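You operate a simulated robot arm through the tools that you are given. There is no shell and no other tool. Be economical: measure what you need, move in short steps, check, and stop when the job is done.

You are at the controls of a simulated two-armed robot. One attempt, no reset.

TASK
Carry the small grey bucket with both arms and set it on the top of the sample bench.

The check looks at the end state, three seconds after you hand in, the way a careful person would. Anything else that was tipped, shoved, dropped, spilled or broken makes it a failure.

THE ROBOT
Two 7-joint arms with two-finger parallel grippers on one trunk, on a base that drives. Base frame: it is fixed to the floor where the robot stands at the start and does not move with it; the origin is under the middle of the robot, x ahead of it, y to its left, z up; the surface under the hand at the start is at about z = 620. Readings come in mm, rad, newtons and seconds.
The left shoulder is at the start at [110, 169, 1461], the right one opposite. With the tool pointing down near the work surface each hand reaches from about 100 to 600 mm from the robot's upright axis, wherever it stands, measured 20 degrees to its own side. Places, roughly: top of the sample bench [600, 1900, 800]. Payload 1.57 kg a hand.
The TCP of each hand is the grasp point between the finger pads, 30 mm short of the fingertips. In the tool frame z runs along the fingers and y along their closing line. The gripper opens to 80 mm. The fingers are 17 mm wide and 12 mm thick; the gripper's body (40 by 82 mm) begins 80 mm behind the TCP.
Orientation is that of the tool frame in the base frame, as [roll, pitch, yaw] about the fixed x, y, z axes, in that order (R = Rz(yaw) Ry(pitch) Rx(roll)). With the fingers straight down and closing along the base's y, the tool's x points along the base's -x, its y along +y and its z along -z.

THE INTERFACE
- The arms move only by the tool servo_tool. It takes "left_rows", "right_rows" or both (then of equal length, played together; a hand with none holds still); each is a list of rows, each an object of numbers (a shift or turn left out is 0, a gripper value left out holds the last): "tx", "ty", "tz": the shift along the base's x, y, z in cm; "wx", "wy", "wz": the turn, a rotation vector about the base's x, y, z in rad; "fingers": the gripper command, from -1 (fully open) to 1 (shut), values between in proportion. In form: [{"tx": .., "ty": .., "tz": .., "wx": .., "wy": .., "wz": .., "fingers": ..}, ...]. A call has 1 to 8 rows; each row shifts and turns the commanded pose from where the row before left it. Rows are played at 5 a second. More than 50 mm and 0.15 rad between two rows, or a gripper value outside its range, and nothing of the call is played. A pose out of reach is approached as far as the arm can. The call stops where the force on the tool passes 40 N (or 10 N more than at its start, if that is more) or the arm is blocked; 0.2 s more then pass. Each finger travels about 72 mm/s and halts on what it meets, pressing with about 40 N; the grip force reading is that of the motor and also rises with nothing between the fingers. The clock runs only during rows and for 0.2 s after the last one: add rows that do not move to give the fingers time. It gives the time, the measured TCP pose, the force on the tool (base axes), the opening and the grip force at its end, in the units of the frame above (readings bear some noise), with the torque about the TCP (base axes, N m) and any sound that the robot's microphone picked up.
- Cameras (640 x 400 px; columns grow to the right, rows downward): "scene" is now at [128.8, -29.8, 1620.4]; the picture's right is [-0.54, -0.84, 0.00], its down [-0.79, 0.50, -0.36] and it looks along [0.31, -0.19, -0.93] (base axes); focal length 257 px, centre (320, 200). "left" rides on the left gripper at [72, 7, -122] in its tool frame; the picture's right is [-0.09, 1.00, 0.00], its down [-0.84, -0.08, -0.54] and it looks along [-0.54, -0.05, 0.84] (tool axes); focal length 238 px, centre (320, 200). "right" rides on the right gripper at [72, -7, -122] in its tool frame; the picture's right is [0.09, 1.00, 0.00], its down [-0.84, 0.08, -0.54] and it looks along [-0.54, 0.05, 0.84] (tool axes); focal length 238 px, centre (320, 200). There is no depth. A picture from a camera that has moved, and an enlarged one, comes with that camera's place and axes in the base frame and with its lens.
- grab_frame(camera): a new picture of that camera. No time passes.
- raise_lower(by): slides the trunk up (or, below 0, down) by that many mm; the arms and the scene camera ride with it, the base frame stays. It gives what a move gives, with no picture.
- roll_base(legs): drives the robot by 1 to 6 legs, each [ahead, left, turn to the left] in mm, mm and rad, along the robot's own axes; the way and the turn of a leg run together, so that a leg with both is an arc; at most 1500 mm and 3.142 rad a leg. The arms and the cameras ride along, it lands a little off, and it stops where it bumps. It gives what a move gives.
- head_to(pan, tilt): turns the head with the scene camera to pan (to the left, within 1.501 rad either way) and tilt (down, from -0.506 to 1.204), counted from straight ahead of the robot. It gives what a move gives.
- inspect(camera, box): a new picture of the part [left, top, right, bottom] of that camera's present view, enlarged. No time passes.
- close_job(): hands the job in; it is judged then, once.

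Go step by step. Nothing tells you exact positions but the pictures and the camera data: compare them with the known pose of the tool, close in by small moves and look again before you grip or let go. The budget is 120 turns and 88 pictures, counting those below and the enlarged ones. Unless the task says otherwise, let go and move clear before handing in, and close with one line.

The tools are called after ">>>" as a command line: name --argument value ..., lists and objects as JSON in quotes. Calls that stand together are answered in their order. servo_tool: Moves the arms, as the interface text tells. Its arguments: {"type":"object","properties":{"left_rows":{"type":"array","items":{"type":"object","properties":{"tx":{"type":"number"},"ty":{"type":"number"},"tz":{"type":"number"},"wx":{"type":"number"},"wy":{"type":"number"},"wz":{"type":"number"},"fingers":{"type":"number"}}}},"right_rows":{"type":"array","items":{"type":"object","properties":{"tx":{"type":"number"},"ty":{"type":"number"},"tz":{"type":"number"},"wx":{"type":"number"},"wy":{"type":"number"},"wz":{"type":"number"},"fingers":{"type":"number"}}}}},"required":[]} The other tools are called the same way: raise_lower (by) slides the trunk up or down; roll_base (legs) drives the base; head_to (pan, tilt) turns the head that bears the scene camera; grab_frame (camera) takes a picture; inspect (camera, box) takes an enlarged picture of a part of a camera's view; close_job () hands the job in.

At the start:

```text
t: 0.0
left_tool_pos: [506.2, 91.4, 836.4]
left_ee_rot: [-3.141, 0.001, -3.141]
left_ft_force: [-0.5, -0.1, -0.2]
left_wrist_torque: [0.02, 0.0, 0.0]
left_finger_gap: 80.4
left_finger_force: 0.0
right_tool_pos: [381.1, -343.7, 843.0]
right_ee_rot: [-3.14, -0.001, -3.139]
right_ft_force: [0.3, -1.6, -0.3]
right_wrist_torque: [0.01, -0.01, 0.05]
right_finger_gap: 80.1
right_finger_force: 0.0
trunk travel left (down, up): [-775.0, 115.0]
robot x, y, heading: [0.7, -0.7, 0.0]
head pan, tilt: [-0.565, 1.201]
```

scene: 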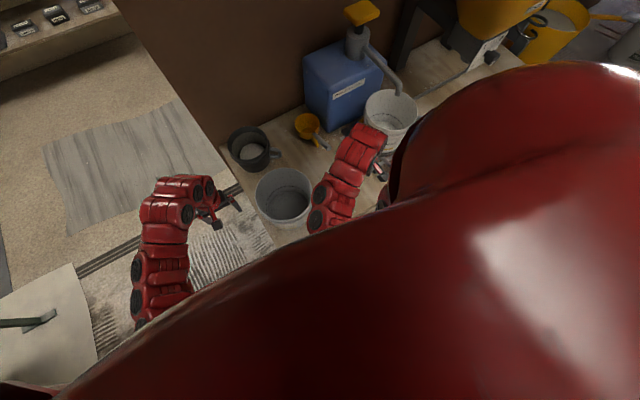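
right: 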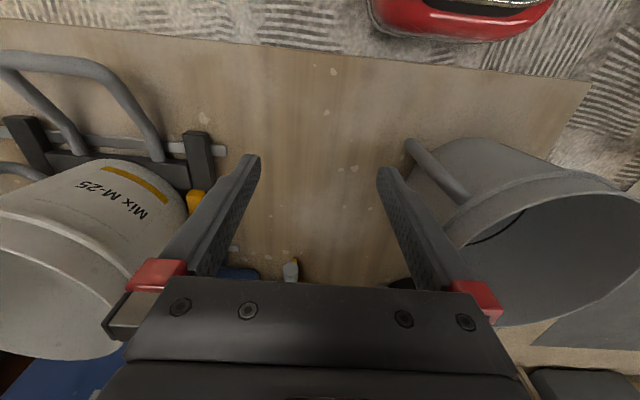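
left: 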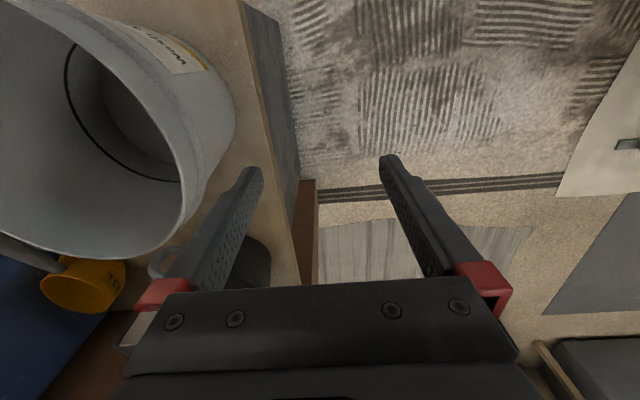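

I see a grey bucket between the hands, a white bucket under a pump and a dark pot ahead. I'll look closer at each, and at the bench to the left.

>>> inspect --camera "scene" --box '[200, 60, 440, 240]'

>>> head_to --pan 1.1 --tilt 0.5

>>> grab_frame --camera "scene"

```text
2.22 times, centred on (320, 150) of scene
camera zoom: at [128.8, -29.8, 1620.4], right [-0.54, -0.84, 0.0], down [-0.79, 0.5, -0.36], along [0.31, -0.19, -0.93], focal length 571 px, centre (320, 311)
```

zoom: 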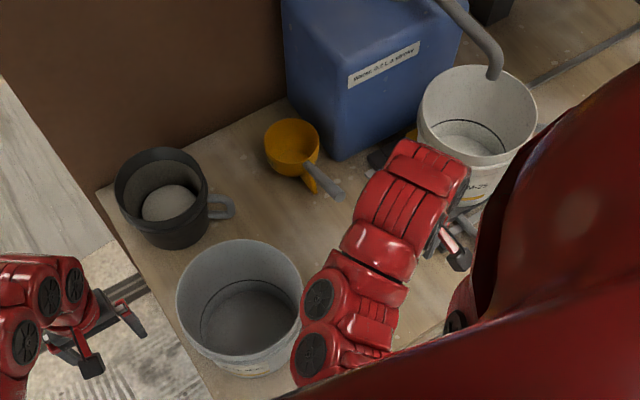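

```text
t: 1.7
left_tool_pos: [506.2, 89.8, 837.9]
left_ee_rot: [3.141, -0.001, -3.141]
left_ft_force: [-0.3, -0.2, -0.1]
left_wrist_torque: [-0.01, -0.01, -0.01]
left_finger_gap: 79.7
left_finger_force: 0.1
right_tool_pos: [381.7, -343.6, 842.5]
right_ee_rot: [-3.141, 0.001, -3.14]
right_ft_force: [-0.3, 0.3, 0.4]
right_wrist_torque: [0.03, 0.04, -0.02]
right_finger_gap: 80.0
right_finger_force: 0.0
trunk travel left (down, up): [-775.0, 115.0]
robot x, y, heading: [0.7, 3.8, -0.002]
head pan, tilt: [1.1, 0.499]
```

```text
83 pictures are left
camera scene: at [123.0, 81.2, 1674.1], right [0.89, -0.45, 0.0], down [-0.22, -0.43, -0.88], along [0.4, 0.78, -0.48], focal length 257 px, centre (320, 200)
```

scene: 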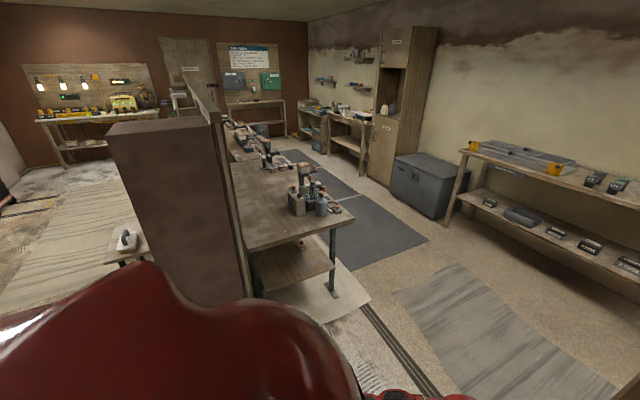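

The sample bench lies ahead-left behind a partition. I zoom in on it and read the grey bucket's label with the hand cameras.

>>> inspect --camera "scene" --box '[200, 80, 440, 230]'

>>> inspect --camera "left" --box '[0, 0, 260, 300]'

>>> inspect --camera "right" --box '[380, 100, 640, 400]'

```text
2.67 times, centred on (320, 155) of scene
camera zoom: at [123.0, 81.2, 1674.1], right [0.89, -0.45, 0.0], down [-0.22, -0.43, -0.88], along [0.4, 0.78, -0.48], focal length 685 px, centre (320, 320)
```

zoom: 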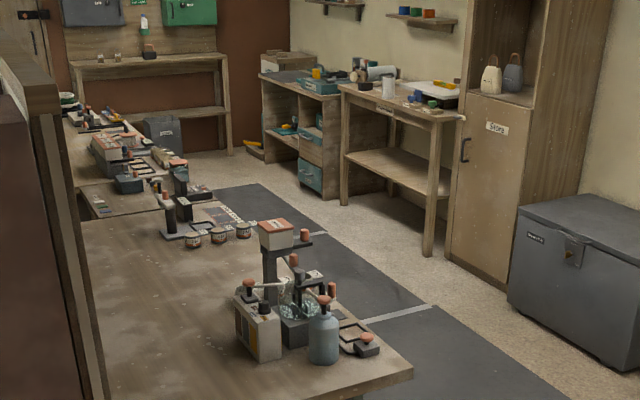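

```text
1.33 times, centred on (130, 150) of left
camera zoom: at [434.7, 97.5, 959.2], right [0.09, 1.0, 0.0], down [0.84, -0.08, 0.54], along [0.54, -0.05, -0.84], focal length 318 px, centre (573, 267)
```

zoom: 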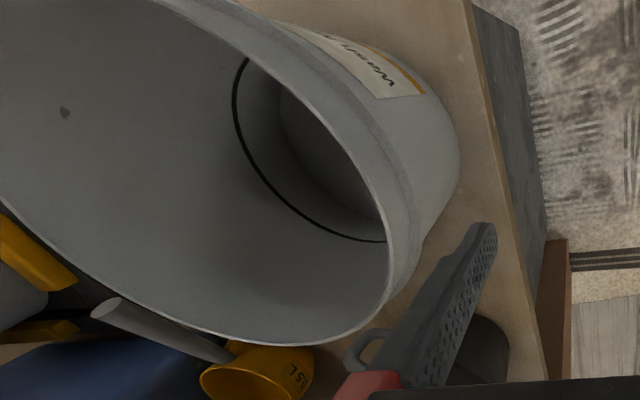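

```text
1.33 times, centred on (510, 250) of right
camera zoom: at [309.2, -350.9, 966.2], right [-0.09, 1.0, 0.0], down [0.84, 0.08, 0.54], along [0.54, 0.05, -0.84], focal length 318 px, centre (67, 133)
```

zoom: 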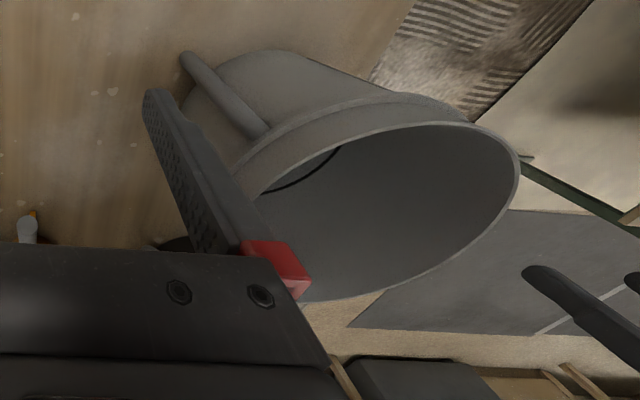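

The grey bucket is labelled "Wash…" and looks empty. I'll look at it from straight above, then check the right-hand surroundings for other buckets.

>>> head_to --pan -0.1 --tilt 1.0

>>> grab_frame --camera "scene"

>>> head_to --pan -1.1 --tilt 0.6

>>> grab_frame --camera "scene"

```text
t: 3.1
left_tool_pos: [504.7, 91.6, 837.4]
left_ee_rot: [3.141, -0.001, -3.142]
left_ft_force: [0.3, 1.2, 1.0]
left_wrist_torque: [-0.02, -0.04, -0.01]
left_finger_gap: 80.0
left_finger_force: 0.0
right_tool_pos: [382.2, -345.5, 844.6]
right_ee_rot: [3.142, -0.001, -3.141]
right_ft_force: [0.4, 0.6, -0.2]
right_wrist_torque: [0.03, 0.02, 0.0]
right_finger_gap: 80.1
right_finger_force: 0.0
trunk travel left (down, up): [-775.0, 115.0]
robot x, y, heading: [-0.5, 1.3, 0.0]
head pan, tilt: [-0.099, 1.0]
```

```text
79 pictures are left
camera scene: at [151.0, -6.7, 1633.0], right [-0.1, -1.0, 0.0], down [-0.84, 0.08, -0.54], along [0.54, -0.05, -0.84], focal length 257 px, centre (320, 200)
```

scene: 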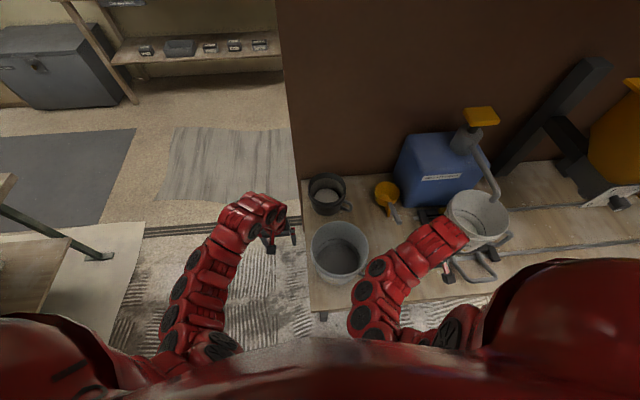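

```text
t: 4.4
left_tool_pos: [506.8, 90.0, 838.3]
left_ee_rot: [-3.141, -0.001, 3.141]
left_ft_force: [0.1, -0.9, 0.6]
left_wrist_torque: [-0.02, 0.0, -0.01]
left_finger_gap: 79.8
left_finger_force: 0.0
right_tool_pos: [381.7, -345.0, 843.4]
right_ee_rot: [-3.141, 0.001, -3.14]
right_ft_force: [0.5, 0.4, -0.3]
right_wrist_torque: [0.01, -0.03, 0.02]
right_finger_gap: 79.7
right_finger_force: 0.1
trunk travel left (down, up): [-775.0, 115.0]
robot x, y, heading: [-1.3, 2.2, -0.001]
head pan, tilt: [-1.1, 0.6]
```

```text
78 pictures are left
camera scene: at [121.8, -78.5, 1665.0], right [-0.89, -0.45, 0.0], down [-0.26, 0.5, -0.82], along [0.38, -0.73, -0.57], focal length 257 px, centre (320, 200)
```

scene: 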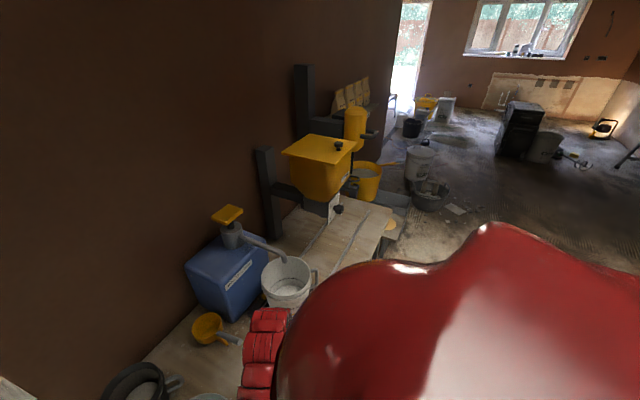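

The only small grey bucket is the "Wash" one at about (515, -110). I raise the right hand and bring it nearer for a clear look at its side and handle.

>>> servo_tool --right_rows '[{"tz": 4, "tx": -2}, {"tz": 4, "tx": -2}, {"ty": 4, "tx": -2}, {"ty": 4, "tx": -2}, {"ty": 3}]' --left_rows '[{"tz": 4}, {"tz": 4}, {"tx": -2}, {"tx": -2}, {"tx": -2}]'

>>> grab_frame --camera "right"

>>> grab_frame --camera "left"

```text
t: 5.6
left_tool_pos: [444.1, 91.8, 919.1]
left_ee_rot: [-3.14, 0.0, 3.142]
left_ft_force: [0.6, 1.6, 0.9]
left_wrist_torque: [-0.06, 0.01, -0.03]
left_finger_gap: 80.0
left_finger_force: 0.0
right_tool_pos: [346.3, -324.4, 923.6]
right_ee_rot: [-3.141, -0.003, -3.141]
right_ft_force: [0.1, -0.2, 0.0]
right_wrist_torque: [0.01, 0.0, 0.01]
right_finger_gap: 79.8
right_finger_force: 0.1
right hand out of reach, approached as far as the arm can: row 3, 4, 5
trunk travel left (down, up): [-775.0, 115.0]
robot x, y, heading: [4.0, -1.3, 0.003]
head pan, tilt: [-1.1, 0.6]
```

```text
77 pictures are left
camera right: at [274.2, -330.7, 1047.2], right [-0.09, 1.0, 0.0], down [0.84, 0.08, 0.54], along [0.54, 0.05, -0.84], focal length 238 px, centre (320, 200)
```

right: 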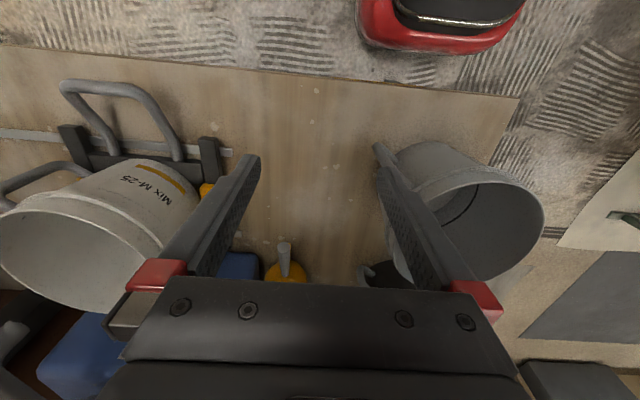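

```text
76 pictures are left
camera left: at [372.9, 98.2, 1040.4], right [0.09, 1.0, 0.0], down [0.84, -0.08, 0.54], along [0.54, -0.05, -0.84], focal length 238 px, centre (320, 200)
```

left: 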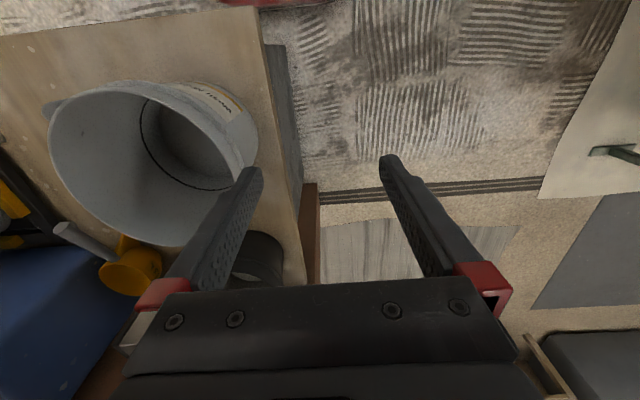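

The bucket has a loop handle on its -y side. I close the right fingers for a clear view and turn the scene camera onto it again.

>>> servo_tool --right_rows '[{"tx": 4, "ty": -2, "fingers": 1}, {"tx": 4}, {"tx": 2}, {}, {}]'

>>> inspect --camera "right" --box '[340, 80, 640, 320]'

>>> head_to --pan -0.2 --tilt 1.0

>>> inspect --camera "scene" --box '[230, 140, 430, 320]'

```text
t: 6.8
left_tool_pos: [444.7, 91.5, 917.9]
left_ee_rot: [-3.141, 0.001, 3.14]
left_ft_force: [0.1, -0.4, -0.6]
left_wrist_torque: [-0.02, 0.01, 0.01]
left_finger_gap: 79.9
left_finger_force: 0.0
right_tool_pos: [446.2, -345.4, 924.0]
right_ee_rot: [3.141, -0.001, -3.141]
right_ft_force: [0.4, -1.3, -0.2]
right_wrist_torque: [0.03, 0.01, -0.02]
right_finger_gap: 0.0
right_finger_force: 21.6
trunk travel left (down, up): [-775.0, 115.0]
robot x, y, heading: [-0.6, 1.5, -0.003]
head pan, tilt: [-1.1, 0.6]
```

```text
1.67 times, centred on (490, 200) of right
camera zoom: at [374.4, -351.5, 1047.6], right [-0.09, 1.0, 0.0], down [0.84, 0.08, 0.54], along [0.54, 0.05, -0.84], focal length 397 px, centre (37, 200)
```

zoom: 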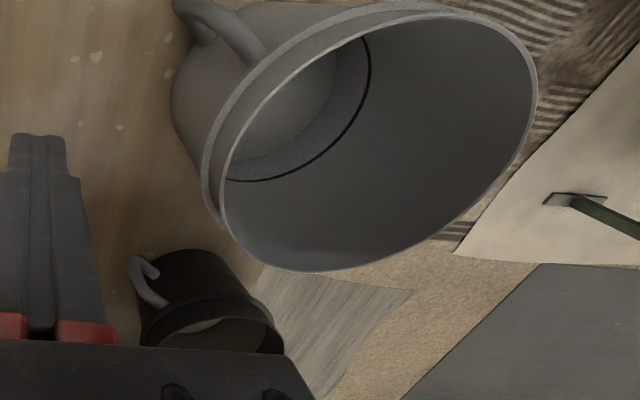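

```text
t: 8.0
left_tool_pos: [445.0, 91.1, 918.2]
left_ee_rot: [-3.141, 0.0, -3.138]
left_ft_force: [-0.2, -0.1, 0.0]
left_wrist_torque: [0.01, 0.01, 0.0]
left_finger_gap: 79.9
left_finger_force: 0.0
right_tool_pos: [447.2, -344.0, 924.7]
right_ee_rot: [3.141, 0.0, 3.141]
right_ft_force: [-0.4, 0.1, -0.5]
right_wrist_torque: [0.0, 0.03, 0.02]
right_finger_gap: 0.1
right_finger_force: 21.5
trunk travel left (down, up): [-775.0, 115.0]
robot x, y, heading: [2.3, 0.7, 0.003]
head pan, tilt: [-0.201, 1.0]
```

```text
2.22 times, centred on (330, 230) of scene
camera zoom: at [149.9, -13.8, 1633.0], right [-0.2, -0.98, 0.0], down [-0.82, 0.17, -0.54], along [0.53, -0.11, -0.84], focal length 571 px, centre (298, 133)
```

zoom: 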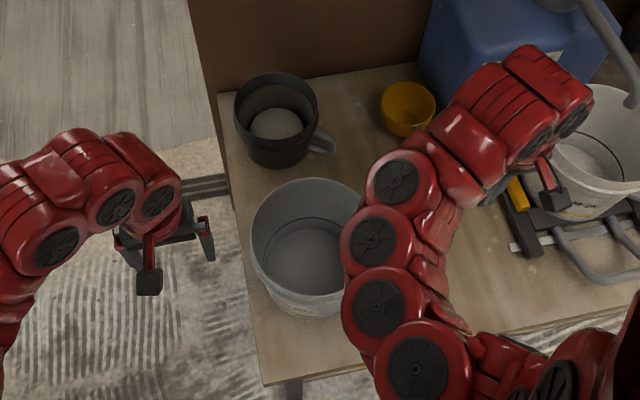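

I take the rim centre to be about (494, -105), z ≈ 796, radius ≈ 95, with the handle toward -x/-y. I'll bring both open hands over the +y and -y rim points, well above it, and check.

>>> servo_tool --right_rows '[{"tx": 2.5, "ty": 3.5, "fingers": -1}, {"tx": 2.2, "ty": 4}, {"ty": 4}, {"ty": 2.9}, {}]' --left_rows '[{"tx": 2.5, "ty": -2.5, "fingers": -1}, {"tx": 2.4, "ty": -2.5}, {"ty": -2.5}, {"ty": -2.6}, {}]'

>>> grab_frame --camera "right"

>>> grab_frame --camera "left"

>>> inspect --camera "scene" --box '[230, 140, 430, 320]'

```text
t: 9.2
left_tool_pos: [493.5, -11.0, 917.9]
left_ee_rot: [-3.14, -0.001, -3.141]
left_ft_force: [-0.6, 0.1, 0.2]
left_wrist_torque: [-0.02, 0.0, -0.01]
left_finger_gap: 79.9
left_finger_force: 0.1
right_tool_pos: [492.2, -198.0, 924.1]
right_ee_rot: [3.14, 0.0, -3.141]
right_ft_force: [0.0, -0.2, 0.2]
right_wrist_torque: [0.0, 0.01, -0.01]
right_finger_gap: 80.0
right_finger_force: 0.0
trunk travel left (down, up): [-775.0, 115.0]
robot x, y, heading: [-2.0, 1.0, 0.002]
head pan, tilt: [-0.201, 1.0]
```

```text
73 pictures are left
camera right: at [420.4, -205.3, 1046.5], right [-0.09, 1.0, 0.0], down [0.84, 0.08, 0.54], along [0.54, 0.05, -0.84], focal length 238 px, centre (320, 200)
```

right: 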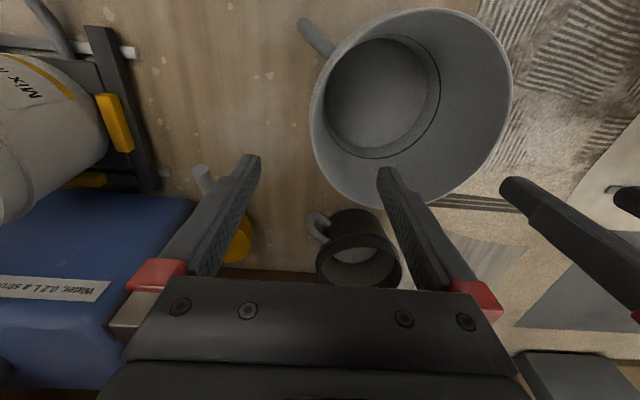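

```text
72 pictures are left
camera left: at [422.7, -5.5, 1040.3], right [0.09, 1.0, 0.0], down [0.84, -0.08, 0.54], along [0.54, -0.05, -0.84], focal length 238 px, centre (320, 200)
```

left: 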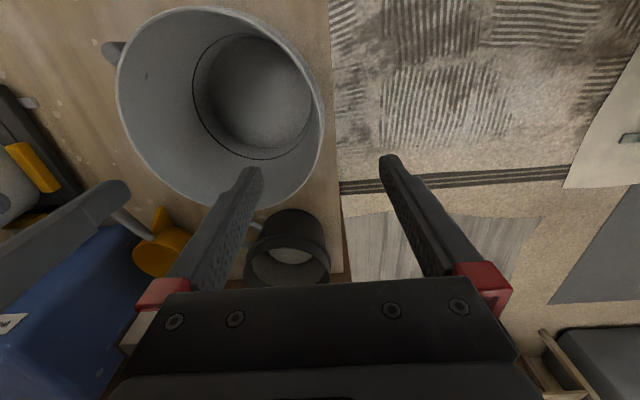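

```text
2.22 times, centred on (330, 230) of scene
camera zoom: at [149.9, -13.5, 1633.0], right [-0.2, -0.98, 0.0], down [-0.82, 0.17, -0.54], along [0.53, -0.11, -0.84], focal length 571 px, centre (298, 133)
```

zoom: 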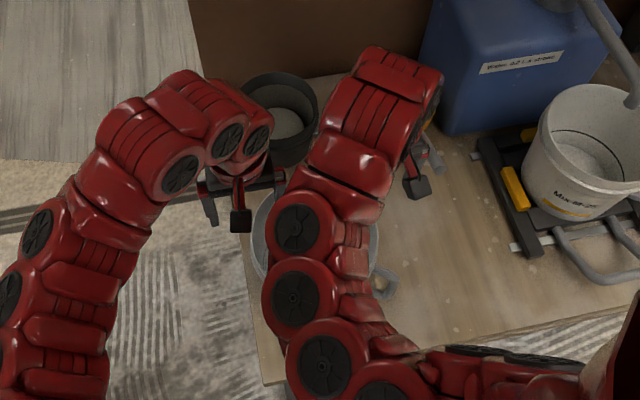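

Rim refined to centre (487, -109), radius 100, height ≈ 787. I shift slightly and descend until the fingertips are just above the rim, then check.

>>> servo_tool --right_rows '[{"tx": -0.5, "ty": -0.8, "tz": -2.2}, {"tz": -2.5}, {"tz": -2.5}, {"tz": -2}, {}]' --left_rows '[{"tx": -0.6, "tz": -1.6}, {"tz": -2.5}, {"tz": -2.5}, {"tz": -2}, {}]'

>>> grab_frame --camera "right"

>>> grab_frame --camera "left"

```text
t: 10.4
left_tool_pos: [486.2, -9.9, 831.8]
left_ee_rot: [-3.14, 0.001, -3.141]
left_ft_force: [0.5, 0.1, 0.4]
left_wrist_torque: [0.01, -0.06, 0.0]
left_finger_gap: 79.9
left_finger_force: 0.1
right_tool_pos: [487.7, -207.3, 830.5]
right_ee_rot: [3.14, 0.003, -3.141]
right_ft_force: [1.0, -0.4, -0.3]
right_wrist_torque: [0.03, 0.02, 0.0]
right_finger_gap: 80.0
right_finger_force: 0.0
trunk travel left (down, up): [-775.0, 115.0]
robot x, y, heading: [2.3, -5.1, -0.004]
head pan, tilt: [-0.201, 1.0]
```

```text
70 pictures are left
camera right: at [414.3, -214.3, 953.6], right [-0.09, 1.0, 0.0], down [0.84, 0.08, 0.54], along [0.54, 0.05, -0.84], focal length 238 px, centre (320, 200)
```

right: 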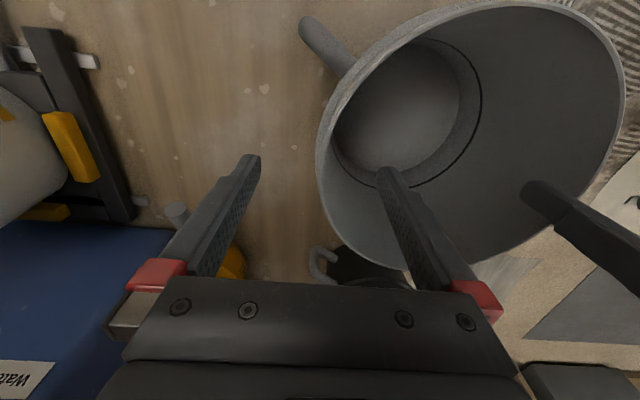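

```text
69 pictures are left
camera left: at [416.0, -3.5, 953.9], right [0.09, 1.0, 0.0], down [0.84, -0.08, 0.54], along [0.54, -0.05, -0.84], focal length 238 px, centre (320, 200)
```

left: 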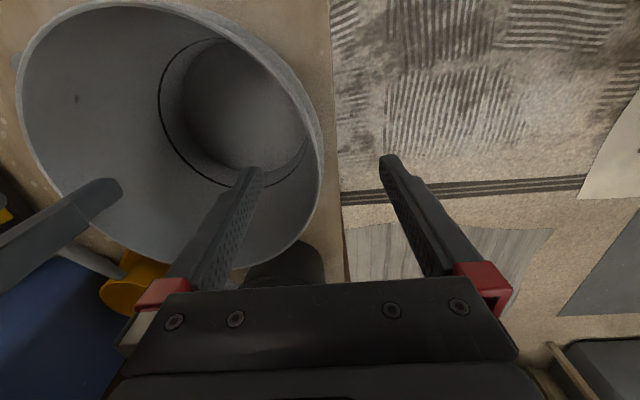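

Both rims lie midway between the open fingers. I descend so the rim sits about 12 mm past the grasp point.

>>> servo_tool --right_rows '[{"tz": -1.5, "ty": -0.2}, {"tz": -1.5}, {"tz": -1.5}, {"tz": -1}, {}]' --left_rows '[{"tz": -1.5, "ty": -0.1}, {"tz": -1.5}, {"tz": -1.5}, {"tz": -1}, {}]'

>>> grab_frame --camera "right"

>>> grab_frame --camera "left"

```text
t: 11.6
left_tool_pos: [488.8, -10.7, 777.9]
left_ee_rot: [3.141, 0.0, 3.142]
left_ft_force: [0.5, 0.8, 0.0]
left_wrist_torque: [-0.02, 0.02, 0.01]
left_finger_gap: 80.3
left_finger_force: 0.1
right_tool_pos: [488.1, -209.5, 776.3]
right_ee_rot: [3.141, 0.0, -3.141]
right_ft_force: [0.5, -0.1, -0.3]
right_wrist_torque: [-0.03, 0.0, 0.02]
right_finger_gap: 79.9
right_finger_force: 0.0
trunk travel left (down, up): [-775.0, 115.0]
robot x, y, heading: [-1.9, 1.1, 0.001]
head pan, tilt: [-0.201, 1.0]
```

```text
68 pictures are left
camera right: at [415.8, -215.9, 898.4], right [-0.09, 1.0, 0.0], down [0.84, 0.08, 0.54], along [0.54, 0.05, -0.84], focal length 238 px, centre (320, 200)
```

right: 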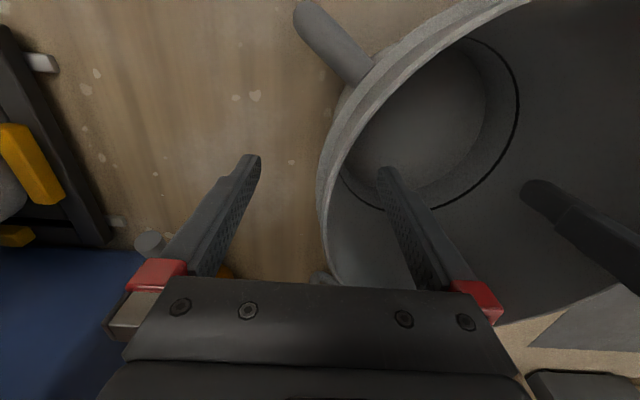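

```text
67 pictures are left
camera left: at [416.6, -5.5, 899.0], right [0.09, 1.0, 0.0], down [0.84, -0.08, 0.54], along [0.54, -0.05, -0.84], focal length 238 px, centre (320, 200)
```

left: 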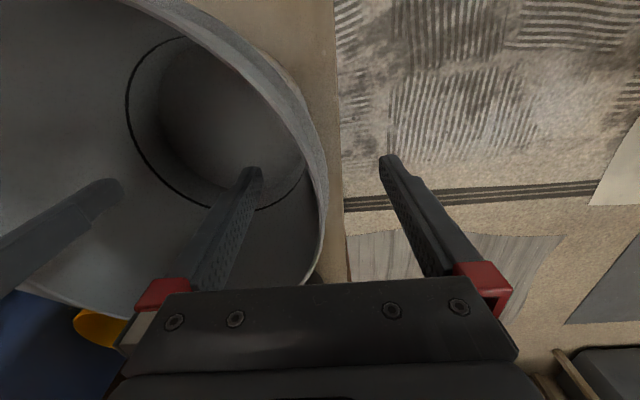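

The rim sits between both finger pairs. Closing both grippers together.

>>> servo_tool --right_rows '[{"fingers": 0}, {"fingers": 0.5}, {"fingers": 1}, {}, {}, {}]' --left_rows '[{"fingers": 0}, {"fingers": 0.5}, {"fingers": 1}, {}, {}, {}]'

>>> grab_frame --camera "right"

>>> grab_frame --camera "left"

```text
t: 13.1
left_tool_pos: [486.7, -15.5, 778.1]
left_ee_rot: [-3.131, 0.0, 3.137]
left_ft_force: [0.5, 2.8, 0.7]
left_wrist_torque: [-1.53, -0.3, -0.33]
left_finger_gap: 9.7
left_finger_force: 28.1
right_tool_pos: [487.7, -205.5, 774.1]
right_ee_rot: [3.13, 0.0, -3.137]
right_ft_force: [-1.8, -2.4, 4.1]
right_wrist_torque: [1.53, 0.64, 0.31]
right_finger_gap: 10.2
right_finger_force: 28.2
trunk travel left (down, up): [-775.0, 115.0]
robot x, y, heading: [0.2, 0.8, -0.003]
head pan, tilt: [-0.201, 1.0]
stopped in row 6 (left hand): the force on the tool passed its limit at 41 N (the readings are from after the stop); the commanded pose is now the measured one
```

```text
66 pictures are left
camera right: at [415.9, -213.2, 898.3], right [-0.1, 1.0, 0.01], down [0.84, 0.08, 0.54], along [0.54, 0.06, -0.84], focal length 238 px, centre (320, 200)
```

right: 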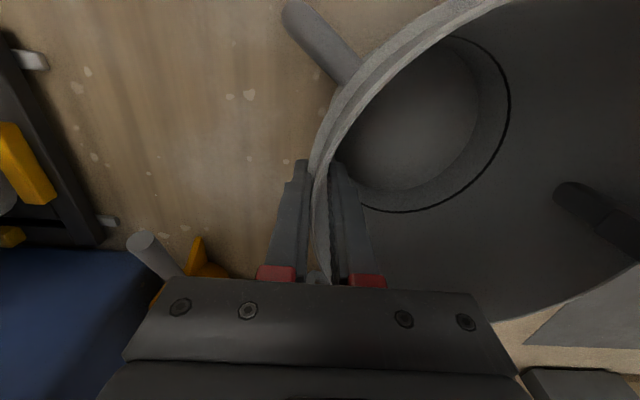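

```text
65 pictures are left
camera left: at [415.7, -8.2, 900.0], right [0.1, 1.0, -0.01], down [0.84, -0.08, 0.54], along [0.54, -0.06, -0.84], focal length 238 px, centre (320, 200)
```

left: 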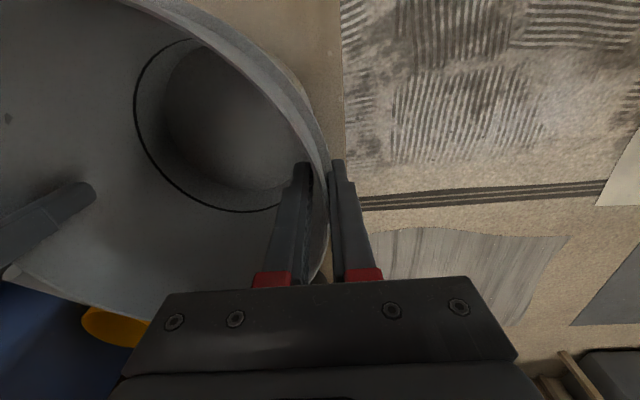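

Both hands hold the rim wall (gap about 10 mm). I lift slightly with the trunk, which keeps both hands in step, and check.

>>> raise_lower --by 25

>>> grab_frame --camera "right"

```text
t: 13.8
left_tool_pos: [486.7, -15.4, 803.3]
left_ee_rot: [-3.132, 0.003, 3.139]
left_ft_force: [-0.6, 7.1, 8.6]
left_wrist_torque: [-0.74, 0.47, 0.19]
left_finger_gap: 7.9
left_finger_force: 26.8
right_tool_pos: [487.5, -206.0, 800.5]
right_ee_rot: [3.133, 0.002, -3.138]
right_ft_force: [0.9, -5.3, 3.2]
right_wrist_torque: [0.75, 0.53, -0.29]
right_finger_gap: 8.2
right_finger_force: 27.4
trunk travel left (down, up): [-800.0, 90.0]
robot x, y, heading: [1.9, 0.5, -0.0]
head pan, tilt: [-0.201, 1.0]
```

```text
64 pictures are left
camera right: at [415.5, -213.9, 924.0], right [-0.1, 1.0, 0.01], down [0.84, 0.08, 0.54], along [0.54, 0.06, -0.84], focal length 238 px, centre (320, 200)
```

right: 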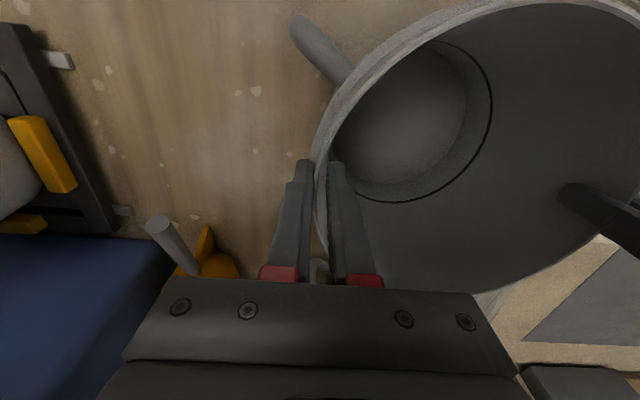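

Weight has come onto both hands (about 12 N in total). I keep lifting with the trunk and check that the bucket follows.

>>> raise_lower --by 50

>>> grab_frame --camera "right"

>>> grab_frame --camera "left"

>>> inspect --camera "scene" --box '[230, 140, 430, 320]'

```text
t: 14.7
left_tool_pos: [487.8, -14.3, 852.7]
left_ee_rot: [-3.133, 0.0, 3.137]
left_ft_force: [0.1, 13.4, -1.8]
left_wrist_torque: [-0.55, 0.02, 0.24]
left_finger_gap: 7.6
left_finger_force: 26.8
right_tool_pos: [488.0, -204.8, 850.2]
right_ee_rot: [3.132, -0.001, -3.137]
right_ft_force: [1.2, -13.8, -1.5]
right_wrist_torque: [0.62, -0.04, -0.34]
right_finger_gap: 8.3
right_finger_force: 27.2
trunk travel left (down, up): [-850.0, 40.0]
robot x, y, heading: [-1.2, 3.0, 0.007]
head pan, tilt: [-0.201, 1.0]
```

```text
63 pictures are left
camera right: at [416.5, -214.1, 972.8], right [-0.1, 1.0, 0.01], down [0.84, 0.08, 0.54], along [0.54, 0.06, -0.84], focal length 238 px, centre (320, 200)
```

right: 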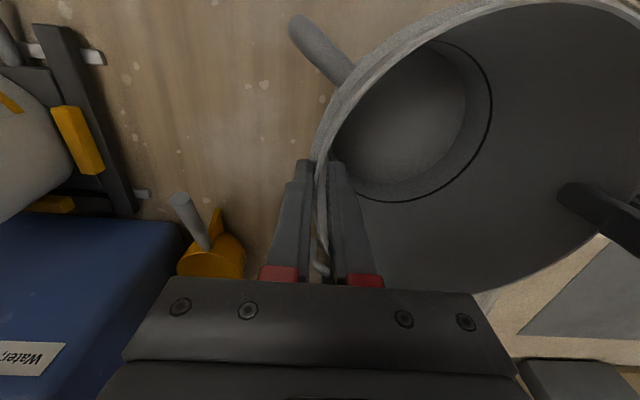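

```text
62 pictures are left
camera left: at [416.6, -7.8, 974.4], right [0.1, 1.0, -0.01], down [0.84, -0.08, 0.54], along [0.54, -0.06, -0.84], focal length 238 px, centre (320, 200)
```

left: 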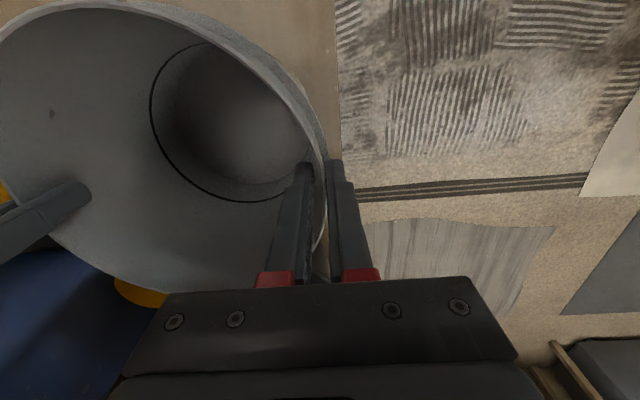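

```text
2.22 times, centred on (330, 230) of scene
camera zoom: at [150.7, -13.9, 1707.9], right [-0.2, -0.98, 0.0], down [-0.82, 0.17, -0.54], along [0.53, -0.11, -0.84], focal length 571 px, centre (298, 133)
```

zoom: 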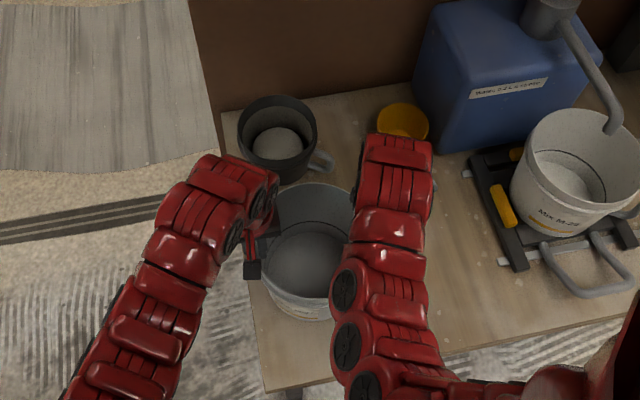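

The bucket followed the second lift, but it slipped down about 25 mm in the fingers at first because the wall tapers, so the grip is shallow. I'll set it back down and regrip with the hands tilted to match the taper.

>>> raise_lower --by -45

>>> raise_lower --by -6

>>> grab_frame --camera "left"

```text
t: 15.6
left_tool_pos: [486.2, -15.8, 807.6]
left_ee_rot: [-3.132, 0.0, 3.137]
left_ft_force: [-1.0, 18.3, -2.0]
left_wrist_torque: [-0.36, 0.08, 0.12]
left_finger_gap: 8.0
left_finger_force: 27.4
right_tool_pos: [488.1, -205.8, 805.5]
right_ee_rot: [3.132, 0.0, -3.137]
right_ft_force: [0.8, -20.1, -0.3]
right_wrist_torque: [0.47, -0.08, -0.29]
right_finger_gap: 8.0
right_finger_force: 27.2
trunk travel left (down, up): [-805.0, 85.0]
robot x, y, heading: [1.5, 1.2, 0.006]
head pan, tilt: [-0.201, 1.0]
```

```text
t: 16.1
left_tool_pos: [487.7, -15.0, 803.0]
left_ee_rot: [-3.132, 0.004, 3.139]
left_ft_force: [0.4, 22.5, 15.9]
left_wrist_torque: [-0.29, 0.07, 0.11]
left_finger_gap: 8.1
left_finger_force: 26.7
right_tool_pos: [489.4, -207.6, 801.2]
right_ee_rot: [3.135, 0.004, -3.139]
right_ft_force: [1.5, -24.1, 13.0]
right_wrist_torque: [0.42, 0.01, -0.27]
right_finger_gap: 8.9
right_finger_force: 27.4
trunk travel left (down, up): [-799.0, 91.0]
robot x, y, heading: [-1.7, -1.7, -0.006]
head pan, tilt: [-0.201, 1.0]
```

```text
60 pictures are left
camera left: at [416.1, -7.9, 925.5], right [0.1, 1.0, -0.01], down [0.83, -0.08, 0.55], along [0.54, -0.06, -0.84], focal length 238 px, centre (320, 200)
```

left: 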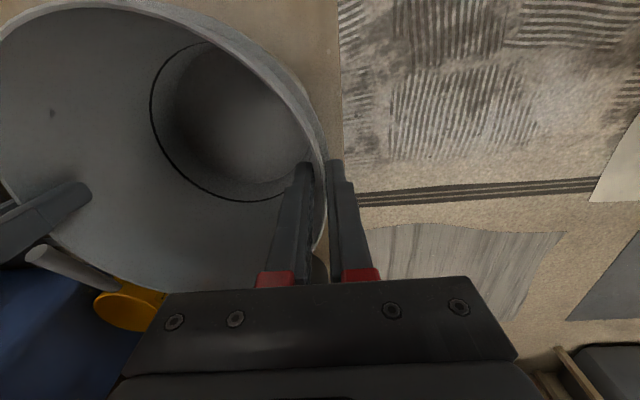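

The bucket is down on the bench. I open partway, tilt the hands by 0.1 rad to match the taper, and go about 22 mm past the rim.

>>> servo_tool --right_rows '[{"fingers": 0.6}, {"fingers": 0.1}, {"wx": 0.1}, {"tz": -1.3}, {"tz": -1.3}, {"tz": -1}, {}]' --left_rows '[{"fingers": 0.6}, {"fingers": 0.1}, {"wx": -0.1}, {"tz": -1.3}, {"tz": -1.3}, {"tz": -1.2}, {}]'

>>> grab_frame --camera "right"

>>> grab_frame --camera "left"

```text
t: 17.8
left_tool_pos: [487.2, -16.5, 765.3]
left_ee_rot: [-3.033, 0.0, 3.136]
left_ft_force: [0.1, 0.3, -0.9]
left_wrist_torque: [0.03, 0.0, 0.02]
left_finger_gap: 36.1
left_finger_force: 0.0
right_tool_pos: [488.6, -204.3, 763.1]
right_ee_rot: [3.032, 0.001, -3.137]
right_ft_force: [0.2, 0.4, -0.1]
right_wrist_torque: [0.01, 0.0, -0.01]
right_finger_gap: 35.9
right_finger_force: 0.0
trunk travel left (down, up): [-799.0, 91.0]
robot x, y, heading: [-0.0, -1.6, -0.003]
head pan, tilt: [-0.201, 1.0]
```

```text
59 pictures are left
camera right: at [416.2, -225.3, 884.3], right [-0.1, 0.99, 0.11], down [0.84, 0.02, 0.55], along [0.54, 0.15, -0.83], focal length 238 px, centre (320, 200)
```

right: 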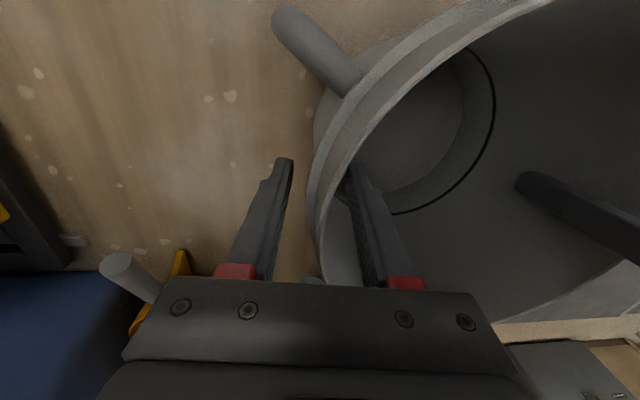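

```text
58 pictures are left
camera left: at [416.7, 3.3, 884.6], right [0.1, 0.99, -0.11], down [0.84, -0.02, 0.55], along [0.54, -0.14, -0.83], focal length 238 px, centre (320, 200)
```

left: 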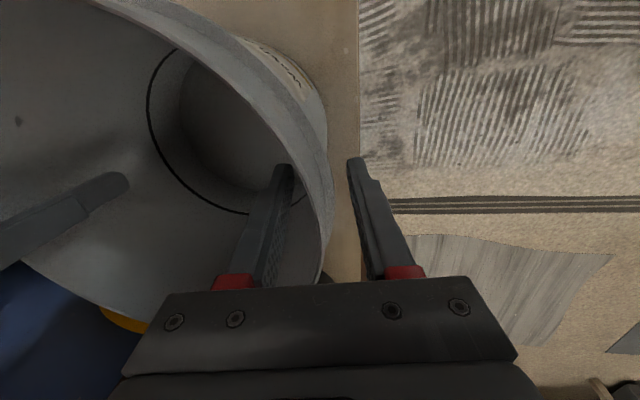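

Fingers straddle the wall, now roughly parallel to it. Closing again.

>>> servo_tool --right_rows '[{"fingers": 0.4}, {"fingers": 0.65}, {"fingers": 1}, {}, {}]' --left_rows '[{"fingers": 0.4}, {"fingers": 0.65}, {"fingers": 1}, {}, {}]'

>>> grab_frame --camera "left"

```text
t: 18.9
left_tool_pos: [487.3, -16.7, 764.2]
left_ee_rot: [-3.031, 0.0, 3.136]
left_ft_force: [-2.6, -12.4, -0.9]
left_wrist_torque: [1.86, -0.12, -0.38]
left_finger_gap: 8.5
left_finger_force: 27.5
right_tool_pos: [489.4, -202.9, 763.6]
right_ee_rot: [3.029, 0.002, -3.137]
right_ft_force: [2.4, 11.2, 0.8]
right_wrist_torque: [-1.9, 0.14, -0.34]
right_finger_gap: 8.8
right_finger_force: 27.5
trunk travel left (down, up): [-799.0, 91.0]
robot x, y, heading: [-1.9, 0.9, -0.005]
head pan, tilt: [-0.201, 1.0]
```

```text
57 pictures are left
camera left: at [416.5, 2.8, 884.6], right [0.1, 0.99, -0.11], down [0.84, -0.02, 0.55], along [0.54, -0.15, -0.83], focal length 238 px, centre (320, 200)
```

left: 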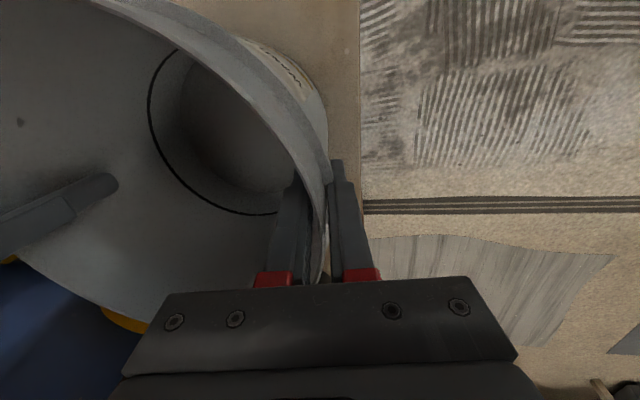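

The torque has reversed sign, so I over-tilted. I ease both hands back by about 0.05 rad to relieve it.

>>> servo_tool --right_rows '[{"wx": -0.025}, {"wx": -0.025}, {}, {}]' --left_rows '[{"wx": 0.025}, {"wx": 0.025}, {}, {}]'

```text
t: 19.9
left_tool_pos: [487.8, -17.9, 764.6]
left_ee_rot: [-3.081, 0.001, 3.135]
left_ft_force: [-3.3, -9.8, 0.6]
left_wrist_torque: [-1.65, -0.34, -0.31]
left_finger_gap: 7.0
left_finger_force: 26.8
right_tool_pos: [487.6, -204.4, 763.0]
right_ee_rot: [3.08, -0.001, -3.134]
right_ft_force: [3.2, 9.2, -0.1]
right_wrist_torque: [1.82, 0.25, -0.35]
right_finger_gap: 7.8
right_finger_force: 26.7
trunk travel left (down, up): [-799.0, 91.0]
robot x, y, heading: [5.1, 2.4, 0.002]
head pan, tilt: [-0.201, 1.0]
```

Slight overshoot; I bring back a third of that and relax the sideways pull by 1 mm each.

>>> servo_tool --right_rows '[{"wx": 0.02, "ty": 0.1}, {}, {}]' --left_rows '[{"wx": -0.02, "ty": -0.1}, {}, {}]'

>>> raise_lower --by 15

>>> grab_frame --camera "left"

```text
t: 20.8
left_tool_pos: [488.6, -18.3, 764.1]
left_ee_rot: [-3.06, 0.001, 3.136]
left_ft_force: [-4.1, -10.5, 3.0]
left_wrist_torque: [0.96, 0.65, -0.37]
left_finger_gap: 6.4
left_finger_force: 26.6
right_tool_pos: [489.0, -204.6, 763.1]
right_ee_rot: [3.062, 0.002, -3.136]
right_ft_force: [4.2, 10.6, 0.2]
right_wrist_torque: [-1.38, -0.49, -0.36]
right_finger_gap: 6.9
right_finger_force: 26.3
trunk travel left (down, up): [-799.0, 91.0]
robot x, y, heading: [0.1, -0.2, 0.001]
head pan, tilt: [-0.201, 1.0]
```

```text
t: 21.4
left_tool_pos: [488.3, -17.2, 779.1]
left_ee_rot: [-3.061, -0.001, 3.136]
left_ft_force: [-4.0, -8.8, 0.6]
left_wrist_torque: [1.01, 0.36, -0.36]
left_finger_gap: 7.0
left_finger_force: 26.3
right_tool_pos: [488.5, -204.9, 778.9]
right_ee_rot: [3.062, 0.0, -3.138]
right_ft_force: [3.8, 9.1, -2.5]
right_wrist_torque: [-1.21, -0.37, -0.33]
right_finger_gap: 7.0
right_finger_force: 26.3
trunk travel left (down, up): [-814.0, 76.0]
robot x, y, heading: [0.7, -0.0, 0.004]
head pan, tilt: [-0.201, 1.0]
```

```text
56 pictures are left
camera left: at [416.8, -1.0, 900.0], right [0.1, 0.99, -0.08], down [0.84, -0.04, 0.55], along [0.54, -0.12, -0.83], focal length 238 px, centre (320, 200)
```

left: 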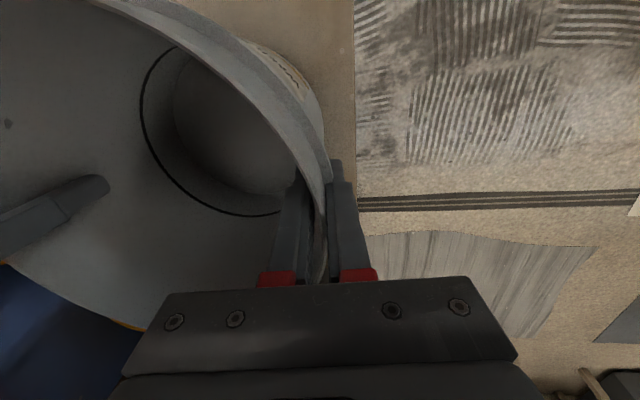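

No slip this time. I lift the rest of the trunk travel and compare.

>>> raise_lower --by 72

>>> grab_frame --camera "left"

>>> grab_frame --camera "right"

```text
t: 22.5
left_tool_pos: [487.7, -16.8, 851.1]
left_ee_rot: [-3.062, -0.001, 3.135]
left_ft_force: [-3.7, -6.5, -1.3]
left_wrist_torque: [0.95, -0.21, -0.28]
left_finger_gap: 6.5
left_finger_force: 26.2
right_tool_pos: [489.0, -204.4, 850.2]
right_ee_rot: [3.062, 0.0, -3.137]
right_ft_force: [3.6, 7.1, -0.6]
right_wrist_torque: [-0.95, 0.19, -0.28]
right_finger_gap: 7.2
right_finger_force: 26.1
trunk travel left (down, up): [-886.0, 4.0]
robot x, y, heading: [-0.4, 0.4, 0.002]
head pan, tilt: [-0.201, 1.0]
```

```text
55 pictures are left
camera left: at [417.0, -1.0, 971.9], right [0.1, 0.99, -0.08], down [0.84, -0.04, 0.55], along [0.54, -0.12, -0.83], focal length 238 px, centre (320, 200)
```

left: 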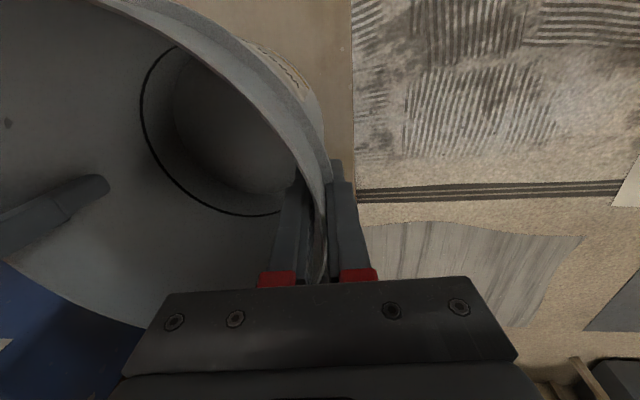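

```text
54 pictures are left
camera right: at [416.4, -221.1, 971.7], right [-0.1, 0.99, 0.08], down [0.84, 0.04, 0.55], along [0.54, 0.12, -0.83], focal length 238 px, centre (320, 200)
```

right: 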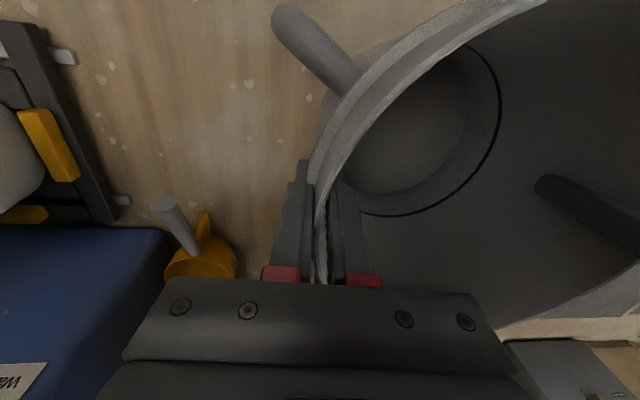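

Firm hold; the bucket bottom is at about z 707. I raise it another 150 mm with both arms in step.

>>> servo_tool --right_rows '[{"tz": 0.7}, {"tz": 1.2}, {"tz": 1.5}, {"tz": 1.5}, {"tz": 1.5}, {"tz": 1}, {"tz": 0.6}, {}]' --left_rows '[{"tz": 0.7}, {"tz": 1.2}, {"tz": 1.5}, {"tz": 1.5}, {"tz": 1.5}, {"tz": 1}, {"tz": 0.6}, {}]'

>>> servo_tool --right_rows '[{"tz": 0.7}, {"tz": 1.2}, {"tz": 1.5}, {"tz": 1.5}, {"tz": 1.5}, {"tz": 1}, {"tz": 0.6}, {}]' --left_rows '[{"tz": 0.7}, {"tz": 1.2}, {"tz": 1.5}, {"tz": 1.5}, {"tz": 1.5}, {"tz": 1}, {"tz": 0.6}, {}]'

>>> grab_frame --camera "left"

>>> head_to --pan 0.6 --tilt 0.8

>>> grab_frame --camera "scene"

```text
t: 24.3
left_tool_pos: [487.7, -16.7, 931.3]
left_ee_rot: [-3.062, -0.001, 3.136]
left_ft_force: [-3.5, -9.6, -5.4]
left_wrist_torque: [1.47, 0.54, -0.34]
left_finger_gap: 6.5
left_finger_force: 25.7
right_tool_pos: [489.2, -204.4, 929.5]
right_ee_rot: [3.06, 0.0, -3.134]
right_ft_force: [4.0, 10.5, 2.2]
right_wrist_torque: [-0.78, -0.54, -0.38]
right_finger_gap: 6.9
right_finger_force: 26.4
trunk travel left (down, up): [-886.0, 4.0]
robot x, y, heading: [1.9, 0.0, -0.003]
head pan, tilt: [-0.201, 1.0]
```

```text
t: 26.1
left_tool_pos: [488.2, -16.9, 1012.4]
left_ee_rot: [-3.059, 0.0, 3.137]
left_ft_force: [-3.4, 1.3, -6.0]
left_wrist_torque: [1.11, 0.04, -0.3]
left_finger_gap: 6.8
left_finger_force: 26.6
right_tool_pos: [488.9, -204.9, 1009.3]
right_ee_rot: [3.063, 0.0, -3.136]
right_ft_force: [3.9, -0.6, 1.9]
right_wrist_torque: [-0.34, -0.01, -0.3]
right_finger_gap: 7.0
right_finger_force: 26.5
trunk travel left (down, up): [-886.0, 4.0]
robot x, y, heading: [2.5, 0.3, 0.001]
head pan, tilt: [-0.201, 1.0]
```

```text
53 pictures are left
camera left: at [417.1, -1.5, 1132.2], right [0.1, 0.99, -0.08], down [0.84, -0.04, 0.55], along [0.54, -0.12, -0.83], focal length 238 px, centre (320, 200)
```

left: 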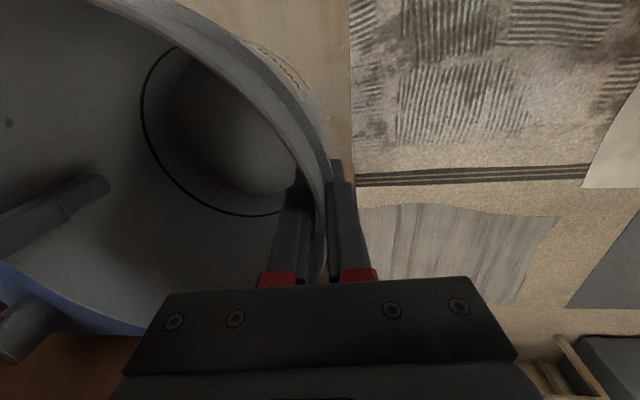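

```text
t: 27.2
left_tool_pos: [488.1, -17.2, 1010.4]
left_ee_rot: [-3.062, 0.0, 3.136]
left_ft_force: [-3.1, 4.4, -3.4]
left_wrist_torque: [1.02, 0.22, -0.3]
left_finger_gap: 6.5
left_finger_force: 26.5
right_tool_pos: [488.9, -204.1, 1009.1]
right_ee_rot: [3.062, 0.0, -3.136]
right_ft_force: [2.7, -5.0, -0.1]
right_wrist_torque: [-0.6, -0.2, -0.31]
right_finger_gap: 7.2
right_finger_force: 26.5
trunk travel left (down, up): [-886.0, 4.0]
robot x, y, heading: [0.4, 0.7, 0.001]
head pan, tilt: [0.6, 0.799]
```

```text
52 pictures are left
camera scene: at [148.6, 45.6, 1759.1], right [0.56, -0.83, 0.0], down [-0.59, -0.4, -0.7], along [0.58, 0.39, -0.72], focal length 257 px, centre (320, 200)
```

scene: 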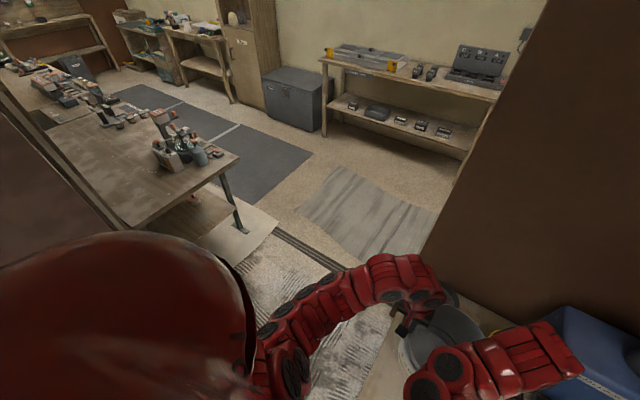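

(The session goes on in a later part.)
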